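You operate a simulated robot arm through the tools that you are given. There is no shell and no other tool. Be economical: measure what you need, move in short steps, check, and stop when the job is done.

The job below is to be done with a simulated robot arm. You get a single attempt, and the scene is never put back.

TASK
Fetch the chip from the top of the small table and stand it on the wooden card there.

It is judged by the outcome, as a careful person would: the job done as asked, and still so three seconds after it is handed in. It fails if anything else is knocked over, pushed out of place, dropped, spilled or broken.

THE ROBOT
A 6-joint arm with a two-finger parallel gripper, fixed in place. Base frame: the origin is at the foot of the arm, x ahead of it, y to its left, z up; the work surface is at about z = 0.7. Units: m, degrees, N and s.
With the tool pointing down near the work surface it reaches from about 0.24 to 0.66 m from the base axis. Its first joint turns from -66.0 to 66.0 degrees. Payload 2.9 kg.
The TCP is the grasp point between the finger pads, 0.03 m short of the fingertips. In the tool frame z runs along the fingers and y along their closing line. The gripper opens to 0.11 m. The fingers are 0.02 m wide and 0.01 m thick; the gripper's body (0.048 by 0.112 m) begins 0.055 m behind the TCP.
Orientation is that of the tool frame in the base frame, as a unit quaternion [x, y, z, w]. With the fingers straight down and closing along the base's y, the tool's x points along the base's -x, its y along +y and its z along -z.

THE INTERFACE
- The arm moves only by the tool send_rows. Its argument "series" is a list of rows, each a list of 5 numbers: the shift along the tool's x, y, z in m, then the turn about the tool's z in degrees, then the gripper command, from -1 (shut) to 1 (fully open), values between in proportion. In form: [[tx, ty, tz, spin, hand], ...]. A call has 1 to 20 rows; each row is the pose to reach, as a shift and turn from the pose commanded when the call began, along the tool's axes at that moment. A row lasts 0.2 s, in which the tool goes at most 0.05 m and 8.6 degrees; a call with a longer step from one row to the next is refused whole, and so is a gripper value outside its range. Where a pose cannot be reached the arm comes as near as it can. A force on the tool above 40 N (or 10 N above the force at the start of the call, whichever is more), or a blocked arm, ends the call early, and 0.2 s more pass. Each finger travels about 0.108 m/s and halts on what it meets, pressing with about 21 N; the grip force reading is that of the motor and also rises with nothing between the fingers. The clock runs only during rows and for 0.2 s after the last one: add rows that repeat a pose to give the fingers time. The reply holds the time, the measured pose of the TCP, the force on the tool along the base axes, the opening and the grip force, in the units named above and with some noise, and new pictures: "views" is both (left out), scene, wrist or none.
- Cameras (640 x 400 px; columns grow to the right, rows downward): "scene" is fixed at [0.0816, 0.4433, 1.393]; the picture's right is [-0.71, -0.71, 0.00], its down [-0.45, 0.45, -0.77] and it looks along [0.55, -0.55, -0.63] (base axes); focal length 343 px, centre (320, 200). "wrist" rides on the gripper at [0.072, 0.017, -0.103] in the tool frame; the picture's right is [-0.23, 0.97, 0.00], its down [-0.76, -0.18, -0.62] and it looks along [-0.61, -0.14, 0.78] (tool axes); focal length 222 px, centre (320, 200). There is no depth. A picture from a camera that has moved, and an enlarged one, comes with that camera's place and axes in the base frame and with its lens. The place of the scene camera against the robot may be out by one fixed shift of up to 0.018 m in any direction.
- close_up(camera, box): a new picture of the part [left, top, right, bottom] of that camera's present view, enlarged. No time passes.
- finish_job(): hands the job in; it is judged then, once.

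Go step by step. Nothing tells you positions but the pictures and the camera data: compare them with the known pose of the tool, close in by small moves and look again before you grip or let go. The budget is 90 turns and 170 pictures, counting those below and the enlarged ones. Unless the task says otherwise, let go and move clear before handing in, and close with one line.

The tools are called after "Request:" as name(argument=value, ...) on one line, values as JSON. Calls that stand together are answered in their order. send_rows: Moves the arm, as the interface text tells. Its arguments: {"type":"object","properties":{"series":{"type":"array"},"views":{"type":"string","enum":["both","scene","wrist","none"]}},"required":["series"]} The other tools are called the same way: close_up (camera, box) takes an enlarged picture of a part of a camera's view; finish_job () hands the job in.

At the start:

```text
time: 0.0
ee_pos: [0.4125, -0.1211, 0.9015]
ee_rot: [0.0, 1.0, 0.0, 0.001]
contact_force: [0.5, 0.2, 0.3]
grip_width: 0.11
grasp_force: 0.0
```

scene: 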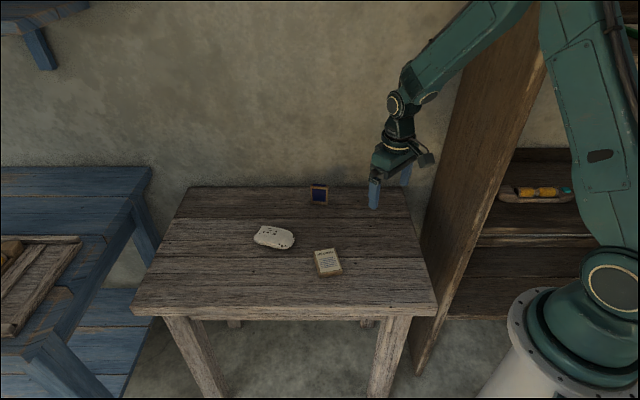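
wrist: 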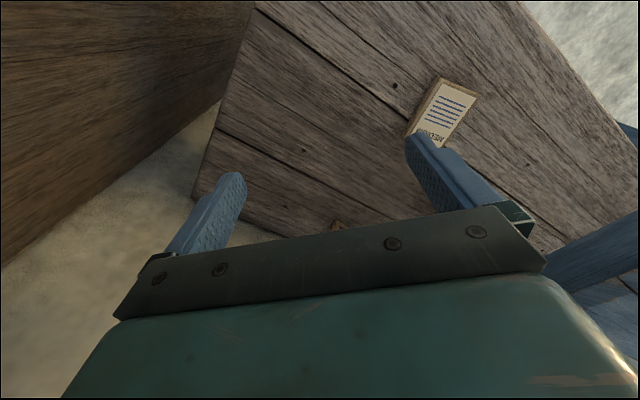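

I see a small table with a white stone-like object, a card with writing, and a small dark framed thing near the back. I'll take enlarged pictures to identify them.

Request:
close_up(camera="scene", box=[230, 170, 390, 290])

Request:
close_up(camera="scene", box=[295, 175, 345, 215])

Request:
close_up(camera="wrist", box=[310, 60, 510, 240])

```text
3.33 times, centred on (310, 230) of scene
camera zoom: at [0.0816, 0.4433, 1.393], right [-0.71, -0.71, 0.0], down [-0.45, 0.45, -0.77], along [0.55, -0.55, -0.63], focal length 1144 px, centre (353, 100)
```

zoom: 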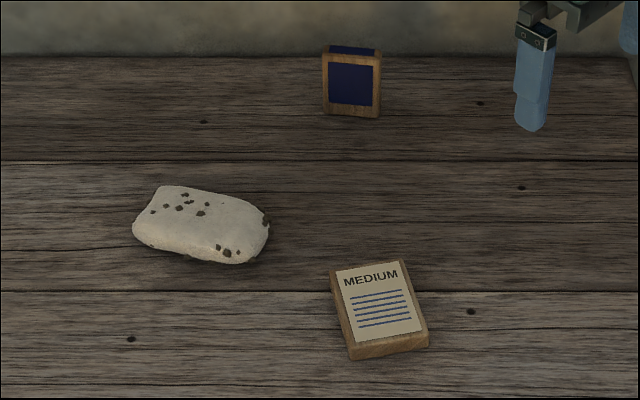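

```text
10.00 times, centred on (320, 195) of scene
camera zoom: at [0.0816, 0.4433, 1.393], right [-0.71, -0.71, 0.0], down [-0.45, 0.45, -0.77], along [0.55, -0.55, -0.63], focal length 3432 px, centre (320, 250)
```

zoom: 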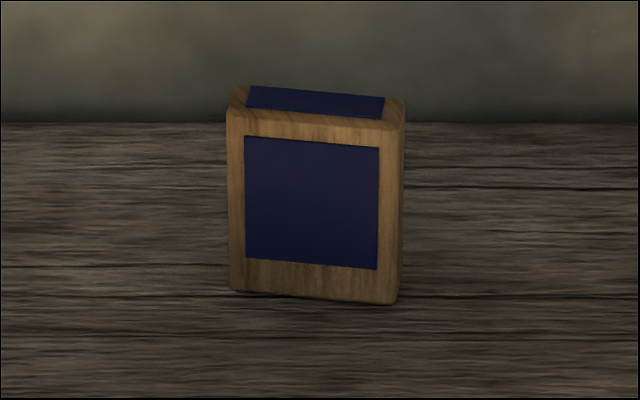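

```text
2.22 times, centred on (410, 150) of wrist
camera zoom: at [0.341, -0.104, 1.0041], right [0.23, 0.97, 0.0], down [0.76, -0.18, 0.62], along [0.61, -0.14, -0.78], focal length 494 px, centre (120, 311)
```

zoom: 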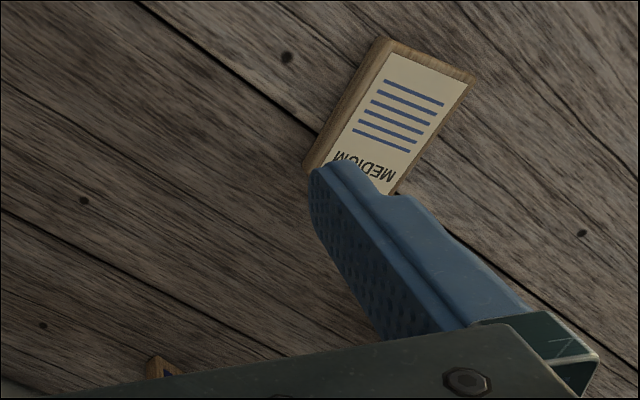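

The chip is the upright wooden tile with blue inlays, at about (0.655, -0.135), near the limit of reach. The card, "MEDIUM", lies at about (0.47, 0.025). I'll go over toward the chip at height, turning the fingers across its thickness, and look again.

Request:
send_rows(series=[[-0.04, 0, 0, -8, 1], [-0.08, 0, 0, -16, 1], [-0.12, 0, 0, -24, 1], [-0.16, 0, 0, -32, 1], [-0.185, 0, 0, -37.5, 1], [-0.185, 0, 0, -37.5, 1]])

```text
time: 1.4
ee_pos: [0.5982, -0.1207, 0.9014]
ee_rot: [-0.322, 0.947, 0.0, -0.001]
contact_force: [-0.3, -0.1, -0.3]
grip_width: 0.1101
grasp_force: 0.0
camera wrist: at [0.5314, -0.1518, 1.004], right [-0.41, 0.91, 0.0], down [0.71, 0.32, 0.62], along [0.57, 0.26, -0.78], focal length 222 px, centre (320, 200)
```

scene: 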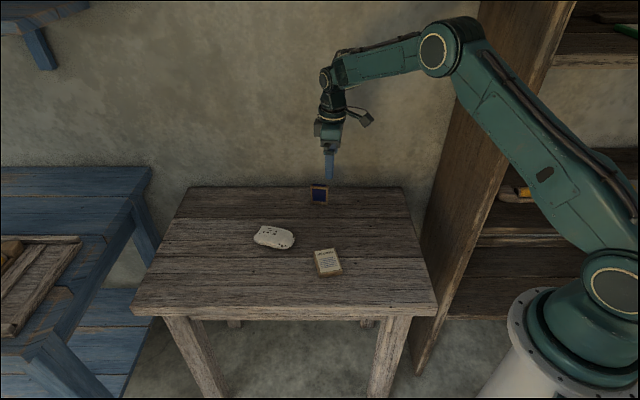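
wrist: 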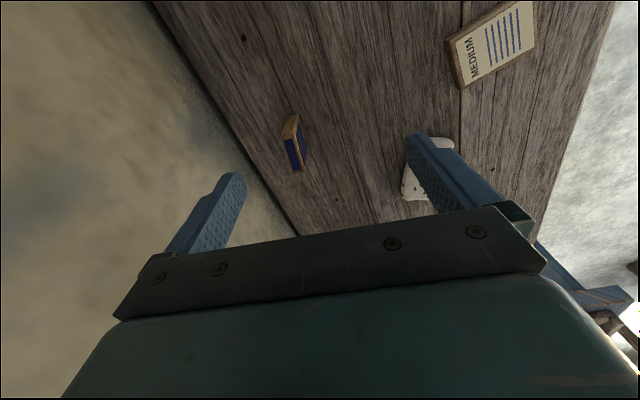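

Request:
close_up(camera="wrist", box=[255, 100, 335, 180])

Request:
close_up(camera="wrist", box=[435, 0, 545, 95])

```text
5.00 times, centred on (295, 140) of wrist
camera zoom: at [0.5314, -0.1518, 1.004], right [-0.41, 0.91, 0.0], down [0.71, 0.32, 0.62], along [0.57, 0.26, -0.78], focal length 1111 px, centre (445, 500)
```

zoom: 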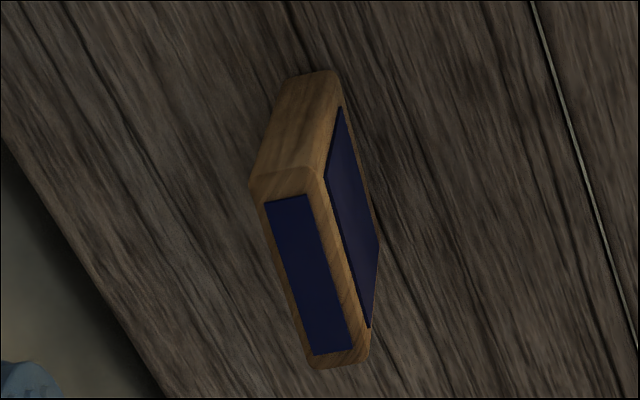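

```text
4.21 times, centred on (490, 48) of wrist
camera zoom: at [0.5314, -0.1518, 1.004], right [-0.41, 0.91, 0.0], down [0.71, 0.32, 0.62], along [0.57, 0.26, -0.78], focal length 935 px, centre (-396, 842)
```

zoom: 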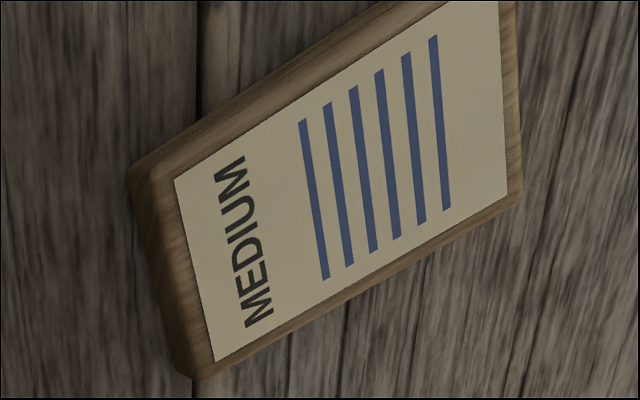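

The chip's centre now measures about (0.653, -0.130), roughly 0.046 wide, 0.017 thick and 0.07 tall. I'll move above it and come down to just above its top.

Request:
send_rows(series=[[-0.017, -0.02, 0.01, 0, 1], [-0.034, -0.0406, 0.03, 0, 1], [-0.034, -0.0406, 0.055, 0, 1], [-0.034, -0.0406, 0.08, 0, 1], [-0.034, -0.0406, 0.08, 0, 1]])

```text
time: 2.6
ee_pos: [0.6503, -0.1325, 0.8205]
ee_rot: [-0.321, 0.947, 0.0, 0.0]
contact_force: [0.5, 0.2, 0.9]
grip_width: 0.1099
grasp_force: 0.0
camera wrist: at [0.582, -0.163, 0.924], right [-0.41, 0.91, 0.0], down [0.71, 0.32, 0.62], along [0.57, 0.26, -0.78], focal length 222 px, centre (320, 200)
```

scene: 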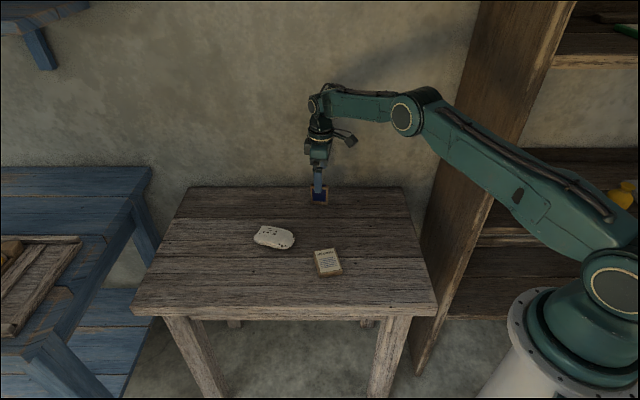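
wrist: 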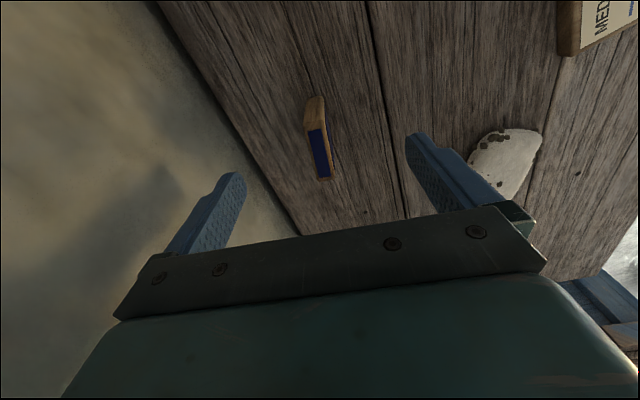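

Request:
close_up(camera="wrist", box=[270, 85, 380, 195])

```text
3.64 times, centred on (325, 140) of wrist
camera zoom: at [0.582, -0.163, 0.924], right [-0.41, 0.91, 0.0], down [0.71, 0.32, 0.62], along [0.57, 0.26, -0.78], focal length 808 px, centre (302, 418)
```

zoom: 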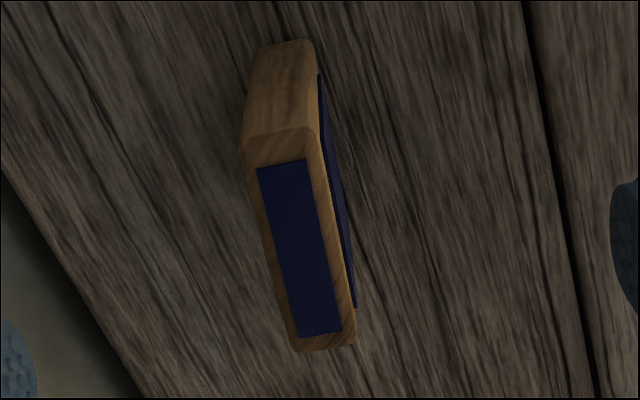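

The chip is centred between the fingers to within a few millimetres and aligned with them. I'll descend around it to z ≈ 0.747.

Request:
send_rows(series=[[-0.003, 0, 0.025, 0, 1], [-0.003, 0, 0.05, 0, 1], [-0.003, 0, 0.073, 0, 1], [-0.003, 0, 0.073, 0, 1]])

```text
time: 3.6
ee_pos: [0.6511, -0.1317, 0.7482]
ee_rot: [-0.322, 0.947, 0.0, 0.0]
contact_force: [-0.7, -0.3, 0.3]
grip_width: 0.1097
grasp_force: 0.0
camera wrist: at [0.5839, -0.1616, 0.8513], right [-0.41, 0.91, 0.0], down [0.71, 0.32, 0.62], along [0.57, 0.26, -0.78], focal length 222 px, centre (320, 200)
```

scene: 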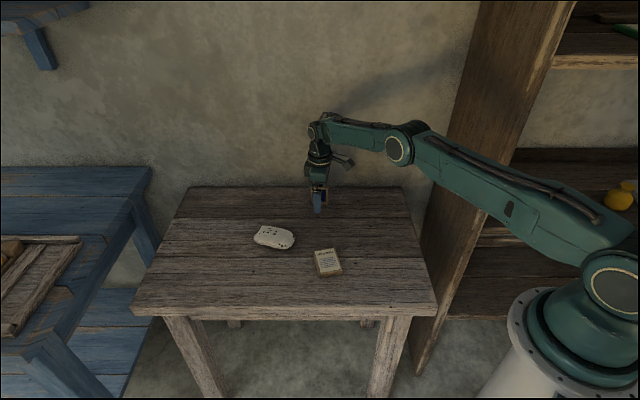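
wrist: 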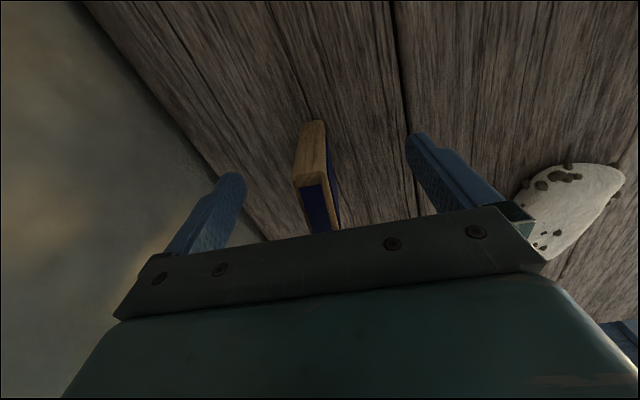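

The chip stands between the fingers, centred. Now I close.

Request:
send_rows(series=[[0, 0, 0, 0, 0], [0, 0, 0, 0, -0.5], [0, 0, 0, 0, -1], [0, 0, 0, 0, -1], [0, 0, 0, 0, -1]])

```text
time: 4.8
ee_pos: [0.6515, -0.1308, 0.7502]
ee_rot: [-0.321, 0.947, 0.0, 0.0]
contact_force: [0.3, 0.7, 0.4]
grip_width: 0.0152
grasp_force: 21.1
camera wrist: at [0.584, -0.1616, 0.8517], right [-0.41, 0.91, 0.0], down [0.71, 0.32, 0.62], along [0.57, 0.26, -0.78], focal length 222 px, centre (320, 200)
```

scene: 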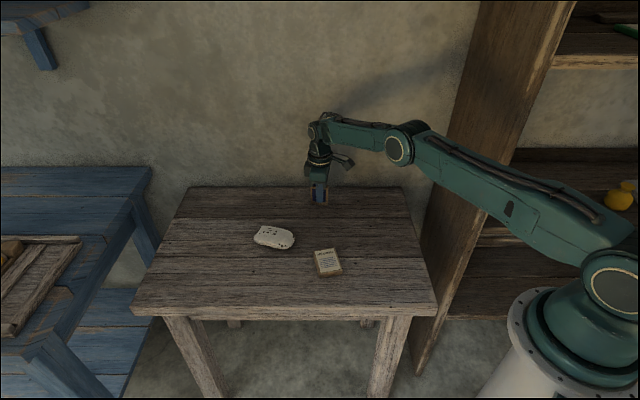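
wrist: 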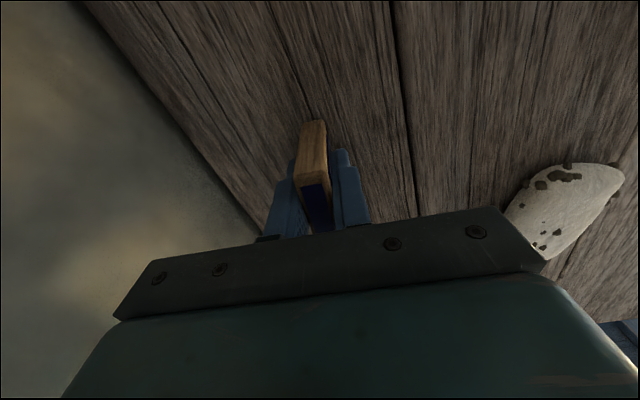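

The chip is gripped, 15 mm thick. I'll lift it straight up, carry it over the card, and turn to line up with the card (about -20°).

Request:
send_rows(series=[[0, 0, -0.02, 0, -1], [0, 0, -0.05, 0, -1], [0, 0, -0.08, 0, -1], [0, 0, -0.1, 0, -1], [0.007, 0.035, -0.1, -3, -1], [0.014, 0.07, -0.1, -6, -1], [0.021, 0.105, -0.1, -9, -1], [0.028, 0.14, -0.1, -12, -1], [0.035, 0.175, -0.1, -15, -1], [0.042, 0.21, -0.1, -18, -1], [0.047, 0.2356, -0.1, -20, -1], [0.047, 0.2356, -0.1, -20, -1], [0.047, 0.2356, -0.1, -20, -1]])

```text
time: 7.6
ee_pos: [0.472, 0.0272, 0.8485]
ee_rot: [-0.482, 0.876, 0.0, 0.001]
contact_force: [-0.4, 0.2, 0.3]
grip_width: 0.0155
grasp_force: 21.1
camera wrist: at [0.4182, -0.0243, 0.9516], right [-0.7, 0.72, 0.0], down [0.56, 0.55, 0.62], along [0.45, 0.43, -0.78], focal length 222 px, centre (320, 200)
```

scene: 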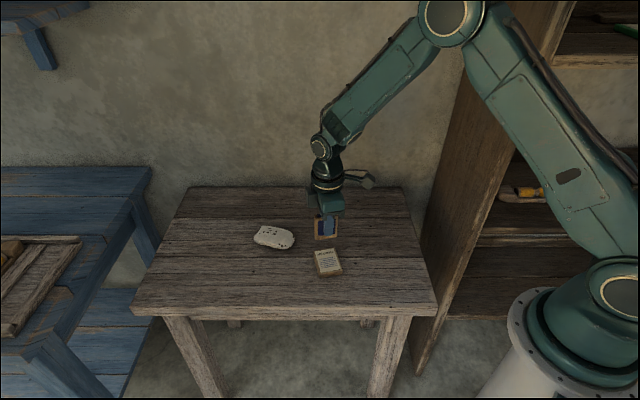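
wrist: 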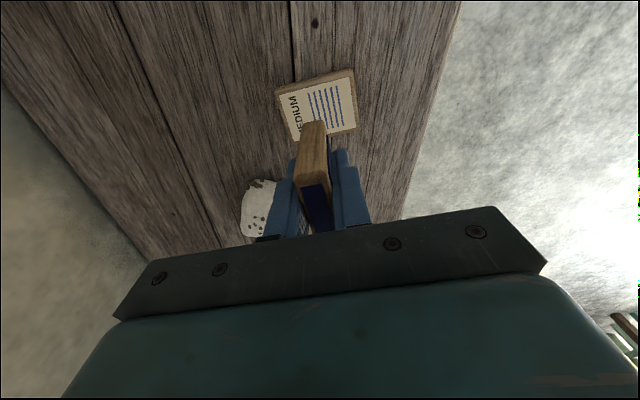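

Request:
close_up(camera="wrist", box=[260, 55, 375, 155])

Request:
close_up(camera="scene", box=[280, 190, 380, 290])

```text
4.00 times, centred on (318, 105) of wrist
camera zoom: at [0.4182, -0.0243, 0.9516], right [-0.7, 0.72, 0.0], down [0.56, 0.55, 0.62], along [0.45, 0.43, -0.78], focal length 888 px, centre (330, 580)
```

zoom: 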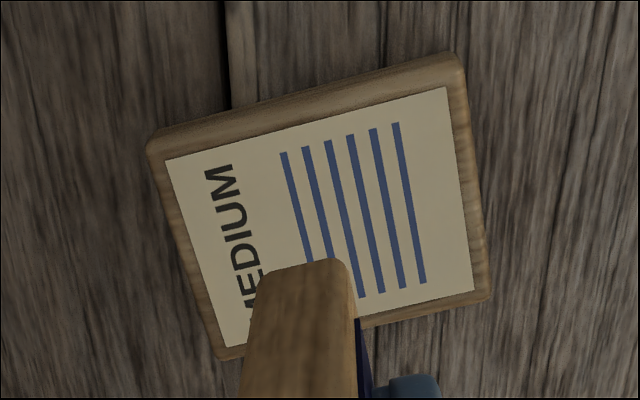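

```text
4.00 times, centred on (330, 240) of scene
camera zoom: at [0.0816, 0.4433, 1.393], right [-0.71, -0.71, 0.0], down [-0.45, 0.45, -0.77], along [0.55, -0.55, -0.63], focal length 1373 px, centre (280, 40)
```

zoom: 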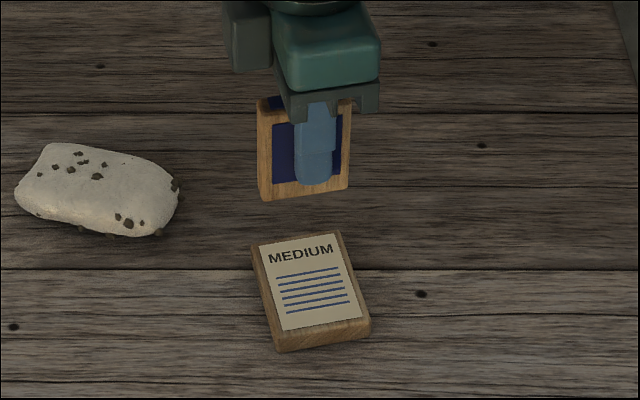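

The card's label measures centred under the tool to within a millimetre and aligned with it. I'll lower to just above the card and look.

Request:
send_rows(series=[[0.002, 0, 0.025, 0, -1], [0.002, 0, 0.05, 0, -1], [0.002, 0, 0.068, 0, -1], [0.002, 0, 0.076, 0, -1], [0.002, 0, 0.076, 0, -1]])

Request:
close_up(camera="scene", box=[295, 220, 365, 290])

Request:
close_up(camera="wrist", box=[240, 50, 400, 190])

```text
time: 8.8
ee_pos: [0.471, 0.0251, 0.7722]
ee_rot: [-0.481, 0.877, 0.0, 0.0]
contact_force: [0.5, -0.1, 0.2]
grip_width: 0.0154
grasp_force: 20.8
camera wrist: at [0.4171, -0.0259, 0.8746], right [-0.7, 0.72, 0.0], down [0.56, 0.55, 0.62], along [0.45, 0.43, -0.78], focal length 222 px, centre (320, 200)
```

scene: 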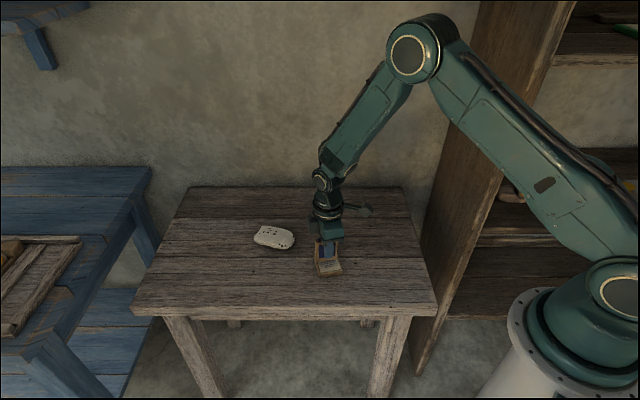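
wrist: 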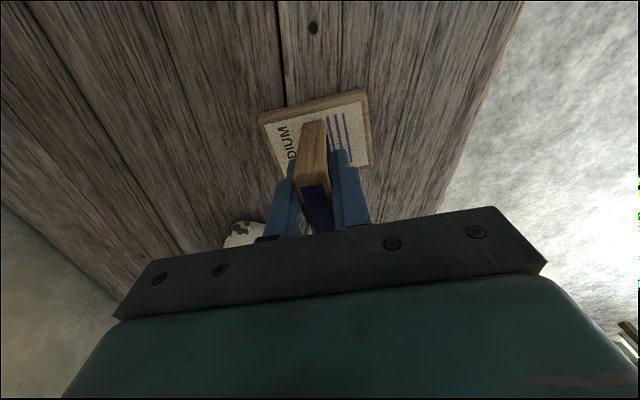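

```text
5.71 times, centred on (330, 255) of scene
camera zoom: at [0.0816, 0.4433, 1.393], right [-0.71, -0.71, 0.0], down [-0.45, 0.45, -0.77], along [0.55, -0.55, -0.63], focal length 1961 px, centre (263, -114)
```

zoom: 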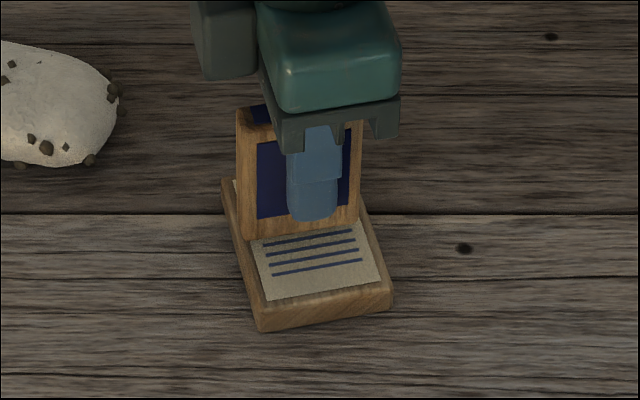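

```text
2.86 times, centred on (320, 120) of wrist
camera zoom: at [0.4171, -0.0259, 0.8746], right [-0.7, 0.72, 0.0], down [0.56, 0.55, 0.62], along [0.45, 0.43, -0.78], focal length 635 px, centre (320, 429)
```

zoom: 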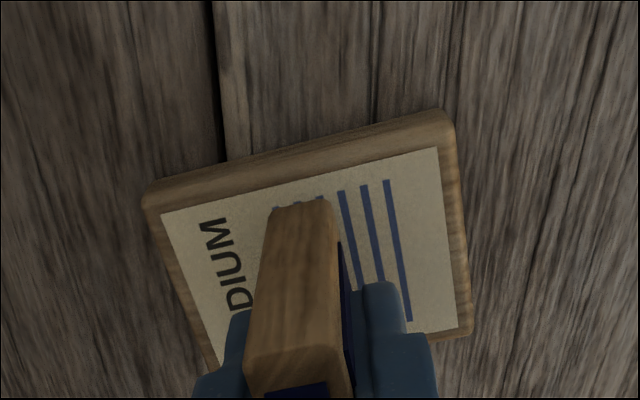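

The chip is over the middle of the card with about a centimetre to go. I'll lower it in small steps.

Request:
send_rows(series=[[0, 0, 0.003, 0, -1], [0, 0, 0.006, 0, -1], [0, 0, 0.006, 0, -1]], views="none")

Request:
close_up(camera="scene", box=[305, 235, 355, 285])

```text
time: 9.6
ee_pos: [0.4701, 0.0254, 0.7664]
ee_rot: [-0.482, 0.876, 0.0, 0.0]
contact_force: [0.4, -0.4, 0.1]
grip_width: 0.0152
grasp_force: 21.1
```

```text
8.00 times, centred on (330, 260) of scene
camera zoom: at [0.0816, 0.4433, 1.393], right [-0.71, -0.71, 0.0], down [-0.45, 0.45, -0.77], along [0.55, -0.55, -0.63], focal length 2746 px, centre (240, -280)
```

zoom: 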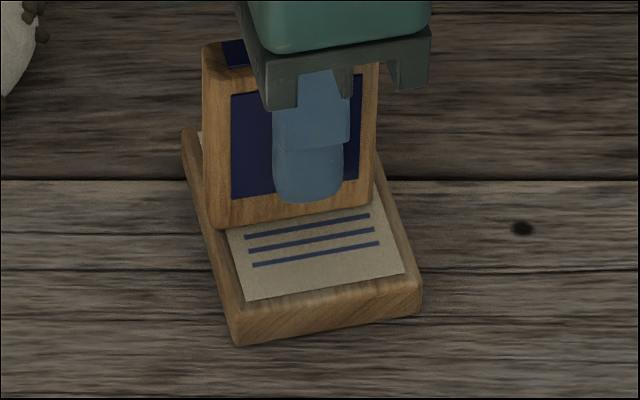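

Request:
send_rows(series=[[0, 0, 0.0015, 0, -1], [0, 0, 0.003, 0, -1], [0, 0, 0.003, 0, -1]], views="none")

Request:
close_up(camera="scene", box=[305, 235, 355, 285])

```text
time: 10.4
ee_pos: [0.4706, 0.0246, 0.7638]
ee_rot: [-0.481, 0.877, -0.001, 0.001]
contact_force: [-2.6, -0.1, 17.9]
grip_width: 0.0158
grasp_force: 21.3
```

```text
8.00 times, centred on (330, 260) of scene
camera zoom: at [0.0813, 0.4433, 1.393], right [-0.71, -0.71, 0.0], down [-0.45, 0.45, -0.77], along [0.55, -0.55, -0.63], focal length 2746 px, centre (240, -280)
```

zoom: 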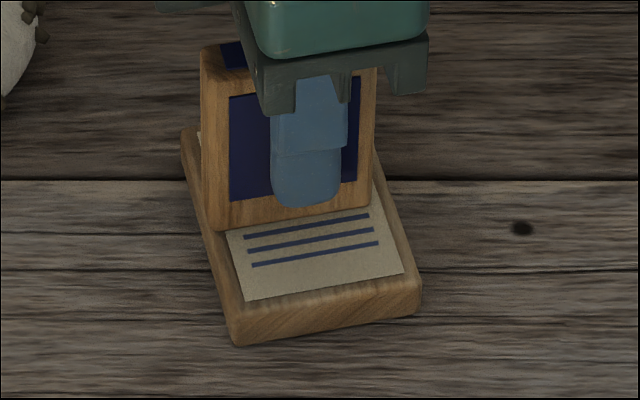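

The chip now presses on the card with about 18 N. I'll ease up a hair and open the fingers gradually.

Request:
send_rows(series=[[0, 0, -0.001, 0, -1], [0, 0, -0.001, 0, -1], [0, 0, -0.001, 0, -0.7], [0, 0, -0.001, 0, -0.55], [0, 0, -0.001, 0, -0.4], [0, 0, -0.001, 0, -0.2], [0, 0, -0.001, 0, -0.2]])

Request:
close_up(camera="scene", box=[305, 235, 355, 285])

```text
time: 12.0
ee_pos: [0.472, 0.0258, 0.7631]
ee_rot: [-0.481, 0.877, 0.0, 0.001]
contact_force: [0.7, -0.1, 0.2]
grip_width: 0.044
grasp_force: 0.1
camera wrist: at [0.4174, -0.026, 0.8668], right [-0.7, 0.72, 0.0], down [0.56, 0.55, 0.62], along [0.45, 0.43, -0.78], focal length 222 px, centre (320, 200)
```

scene: 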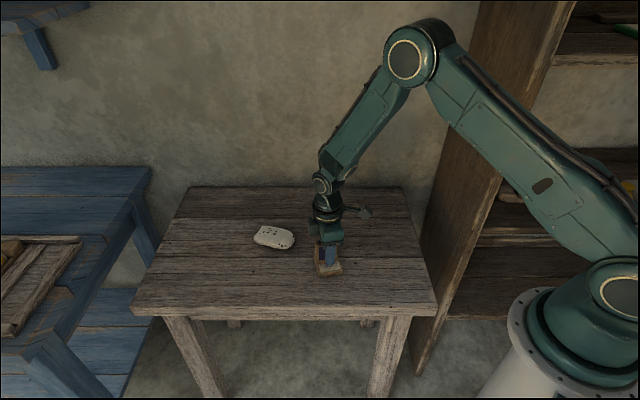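
wrist: 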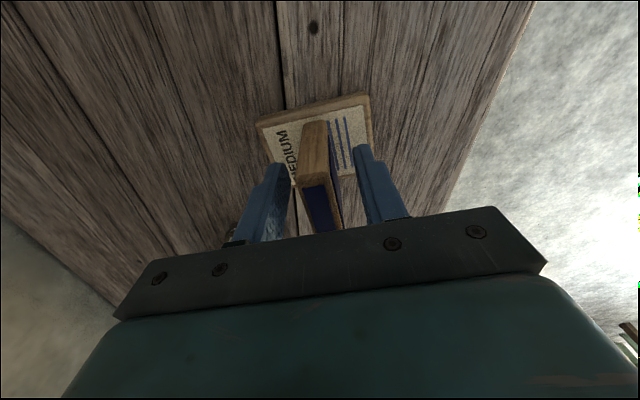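

```text
8.00 times, centred on (330, 260) of scene
camera zoom: at [0.0816, 0.4433, 1.393], right [-0.71, -0.71, 0.0], down [-0.45, 0.45, -0.77], along [0.55, -0.55, -0.63], focal length 2746 px, centre (240, -280)
```

zoom: 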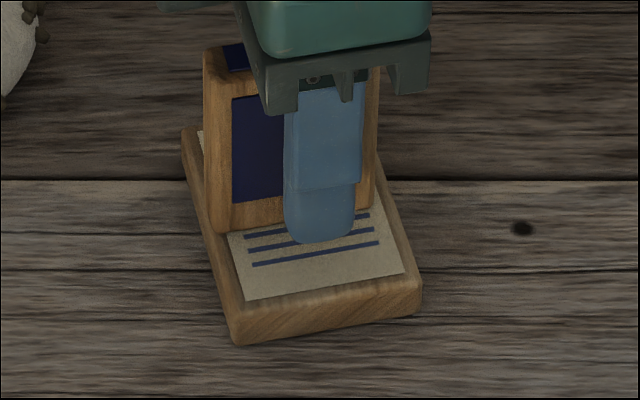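

The chip stands free on the card. I'll lift straight up and check.

Request:
send_rows(series=[[0, 0, -0.01, 0, -0.2], [0, 0, -0.03, 0, -0.2], [0, 0, -0.06, 0, -0.2], [0, 0, -0.1, 0, -0.2], [0, 0, -0.14, 0, -0.2], [0, 0, -0.14, 0, -0.2]])

Request:
close_up(camera="scene", box=[295, 220, 365, 290])

```text
time: 13.4
ee_pos: [0.4704, 0.0248, 0.9055]
ee_rot: [-0.481, 0.877, -0.001, 0.0]
contact_force: [-0.4, 0.5, -0.4]
grip_width: 0.0439
grasp_force: 0.0
camera wrist: at [0.4173, -0.0264, 1.0077], right [-0.7, 0.72, 0.0], down [0.56, 0.55, 0.62], along [0.45, 0.43, -0.78], focal length 222 px, centre (320, 200)
```

scene: 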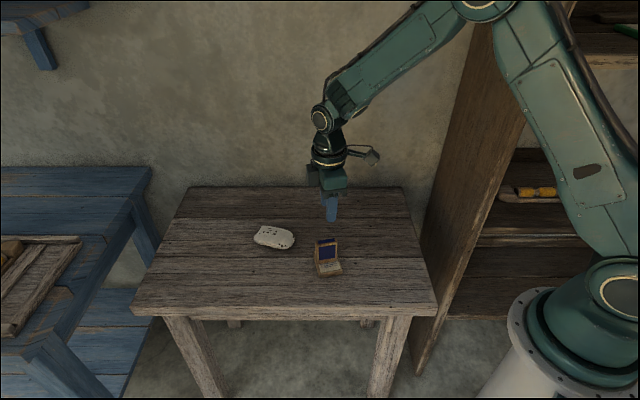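
wrist: 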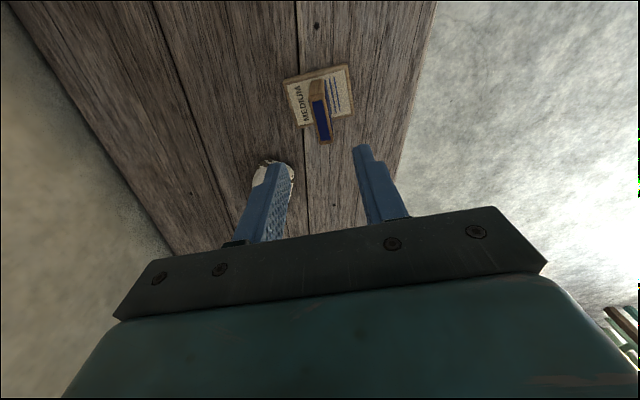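

```text
5.71 times, centred on (330, 255) of scene
camera zoom: at [0.0816, 0.4433, 1.393], right [-0.71, -0.71, 0.0], down [-0.45, 0.45, -0.77], along [0.55, -0.55, -0.63], focal length 1961 px, centre (263, -114)
```

zoom: 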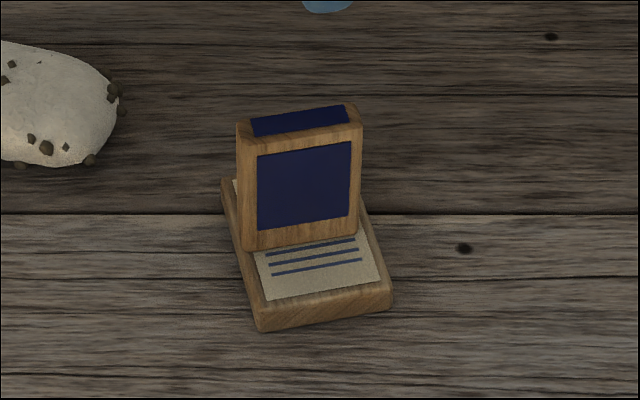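

The chip stands upright on the middle of the card, nothing else has moved, and the gripper is clear, so I'm handing the job in.

Request:
finish_job()

```text
The job is handed in.
```

The chip is standing upright on the middle of the wooden card, the gripper is clear of it, and nothing else on the table was moved.
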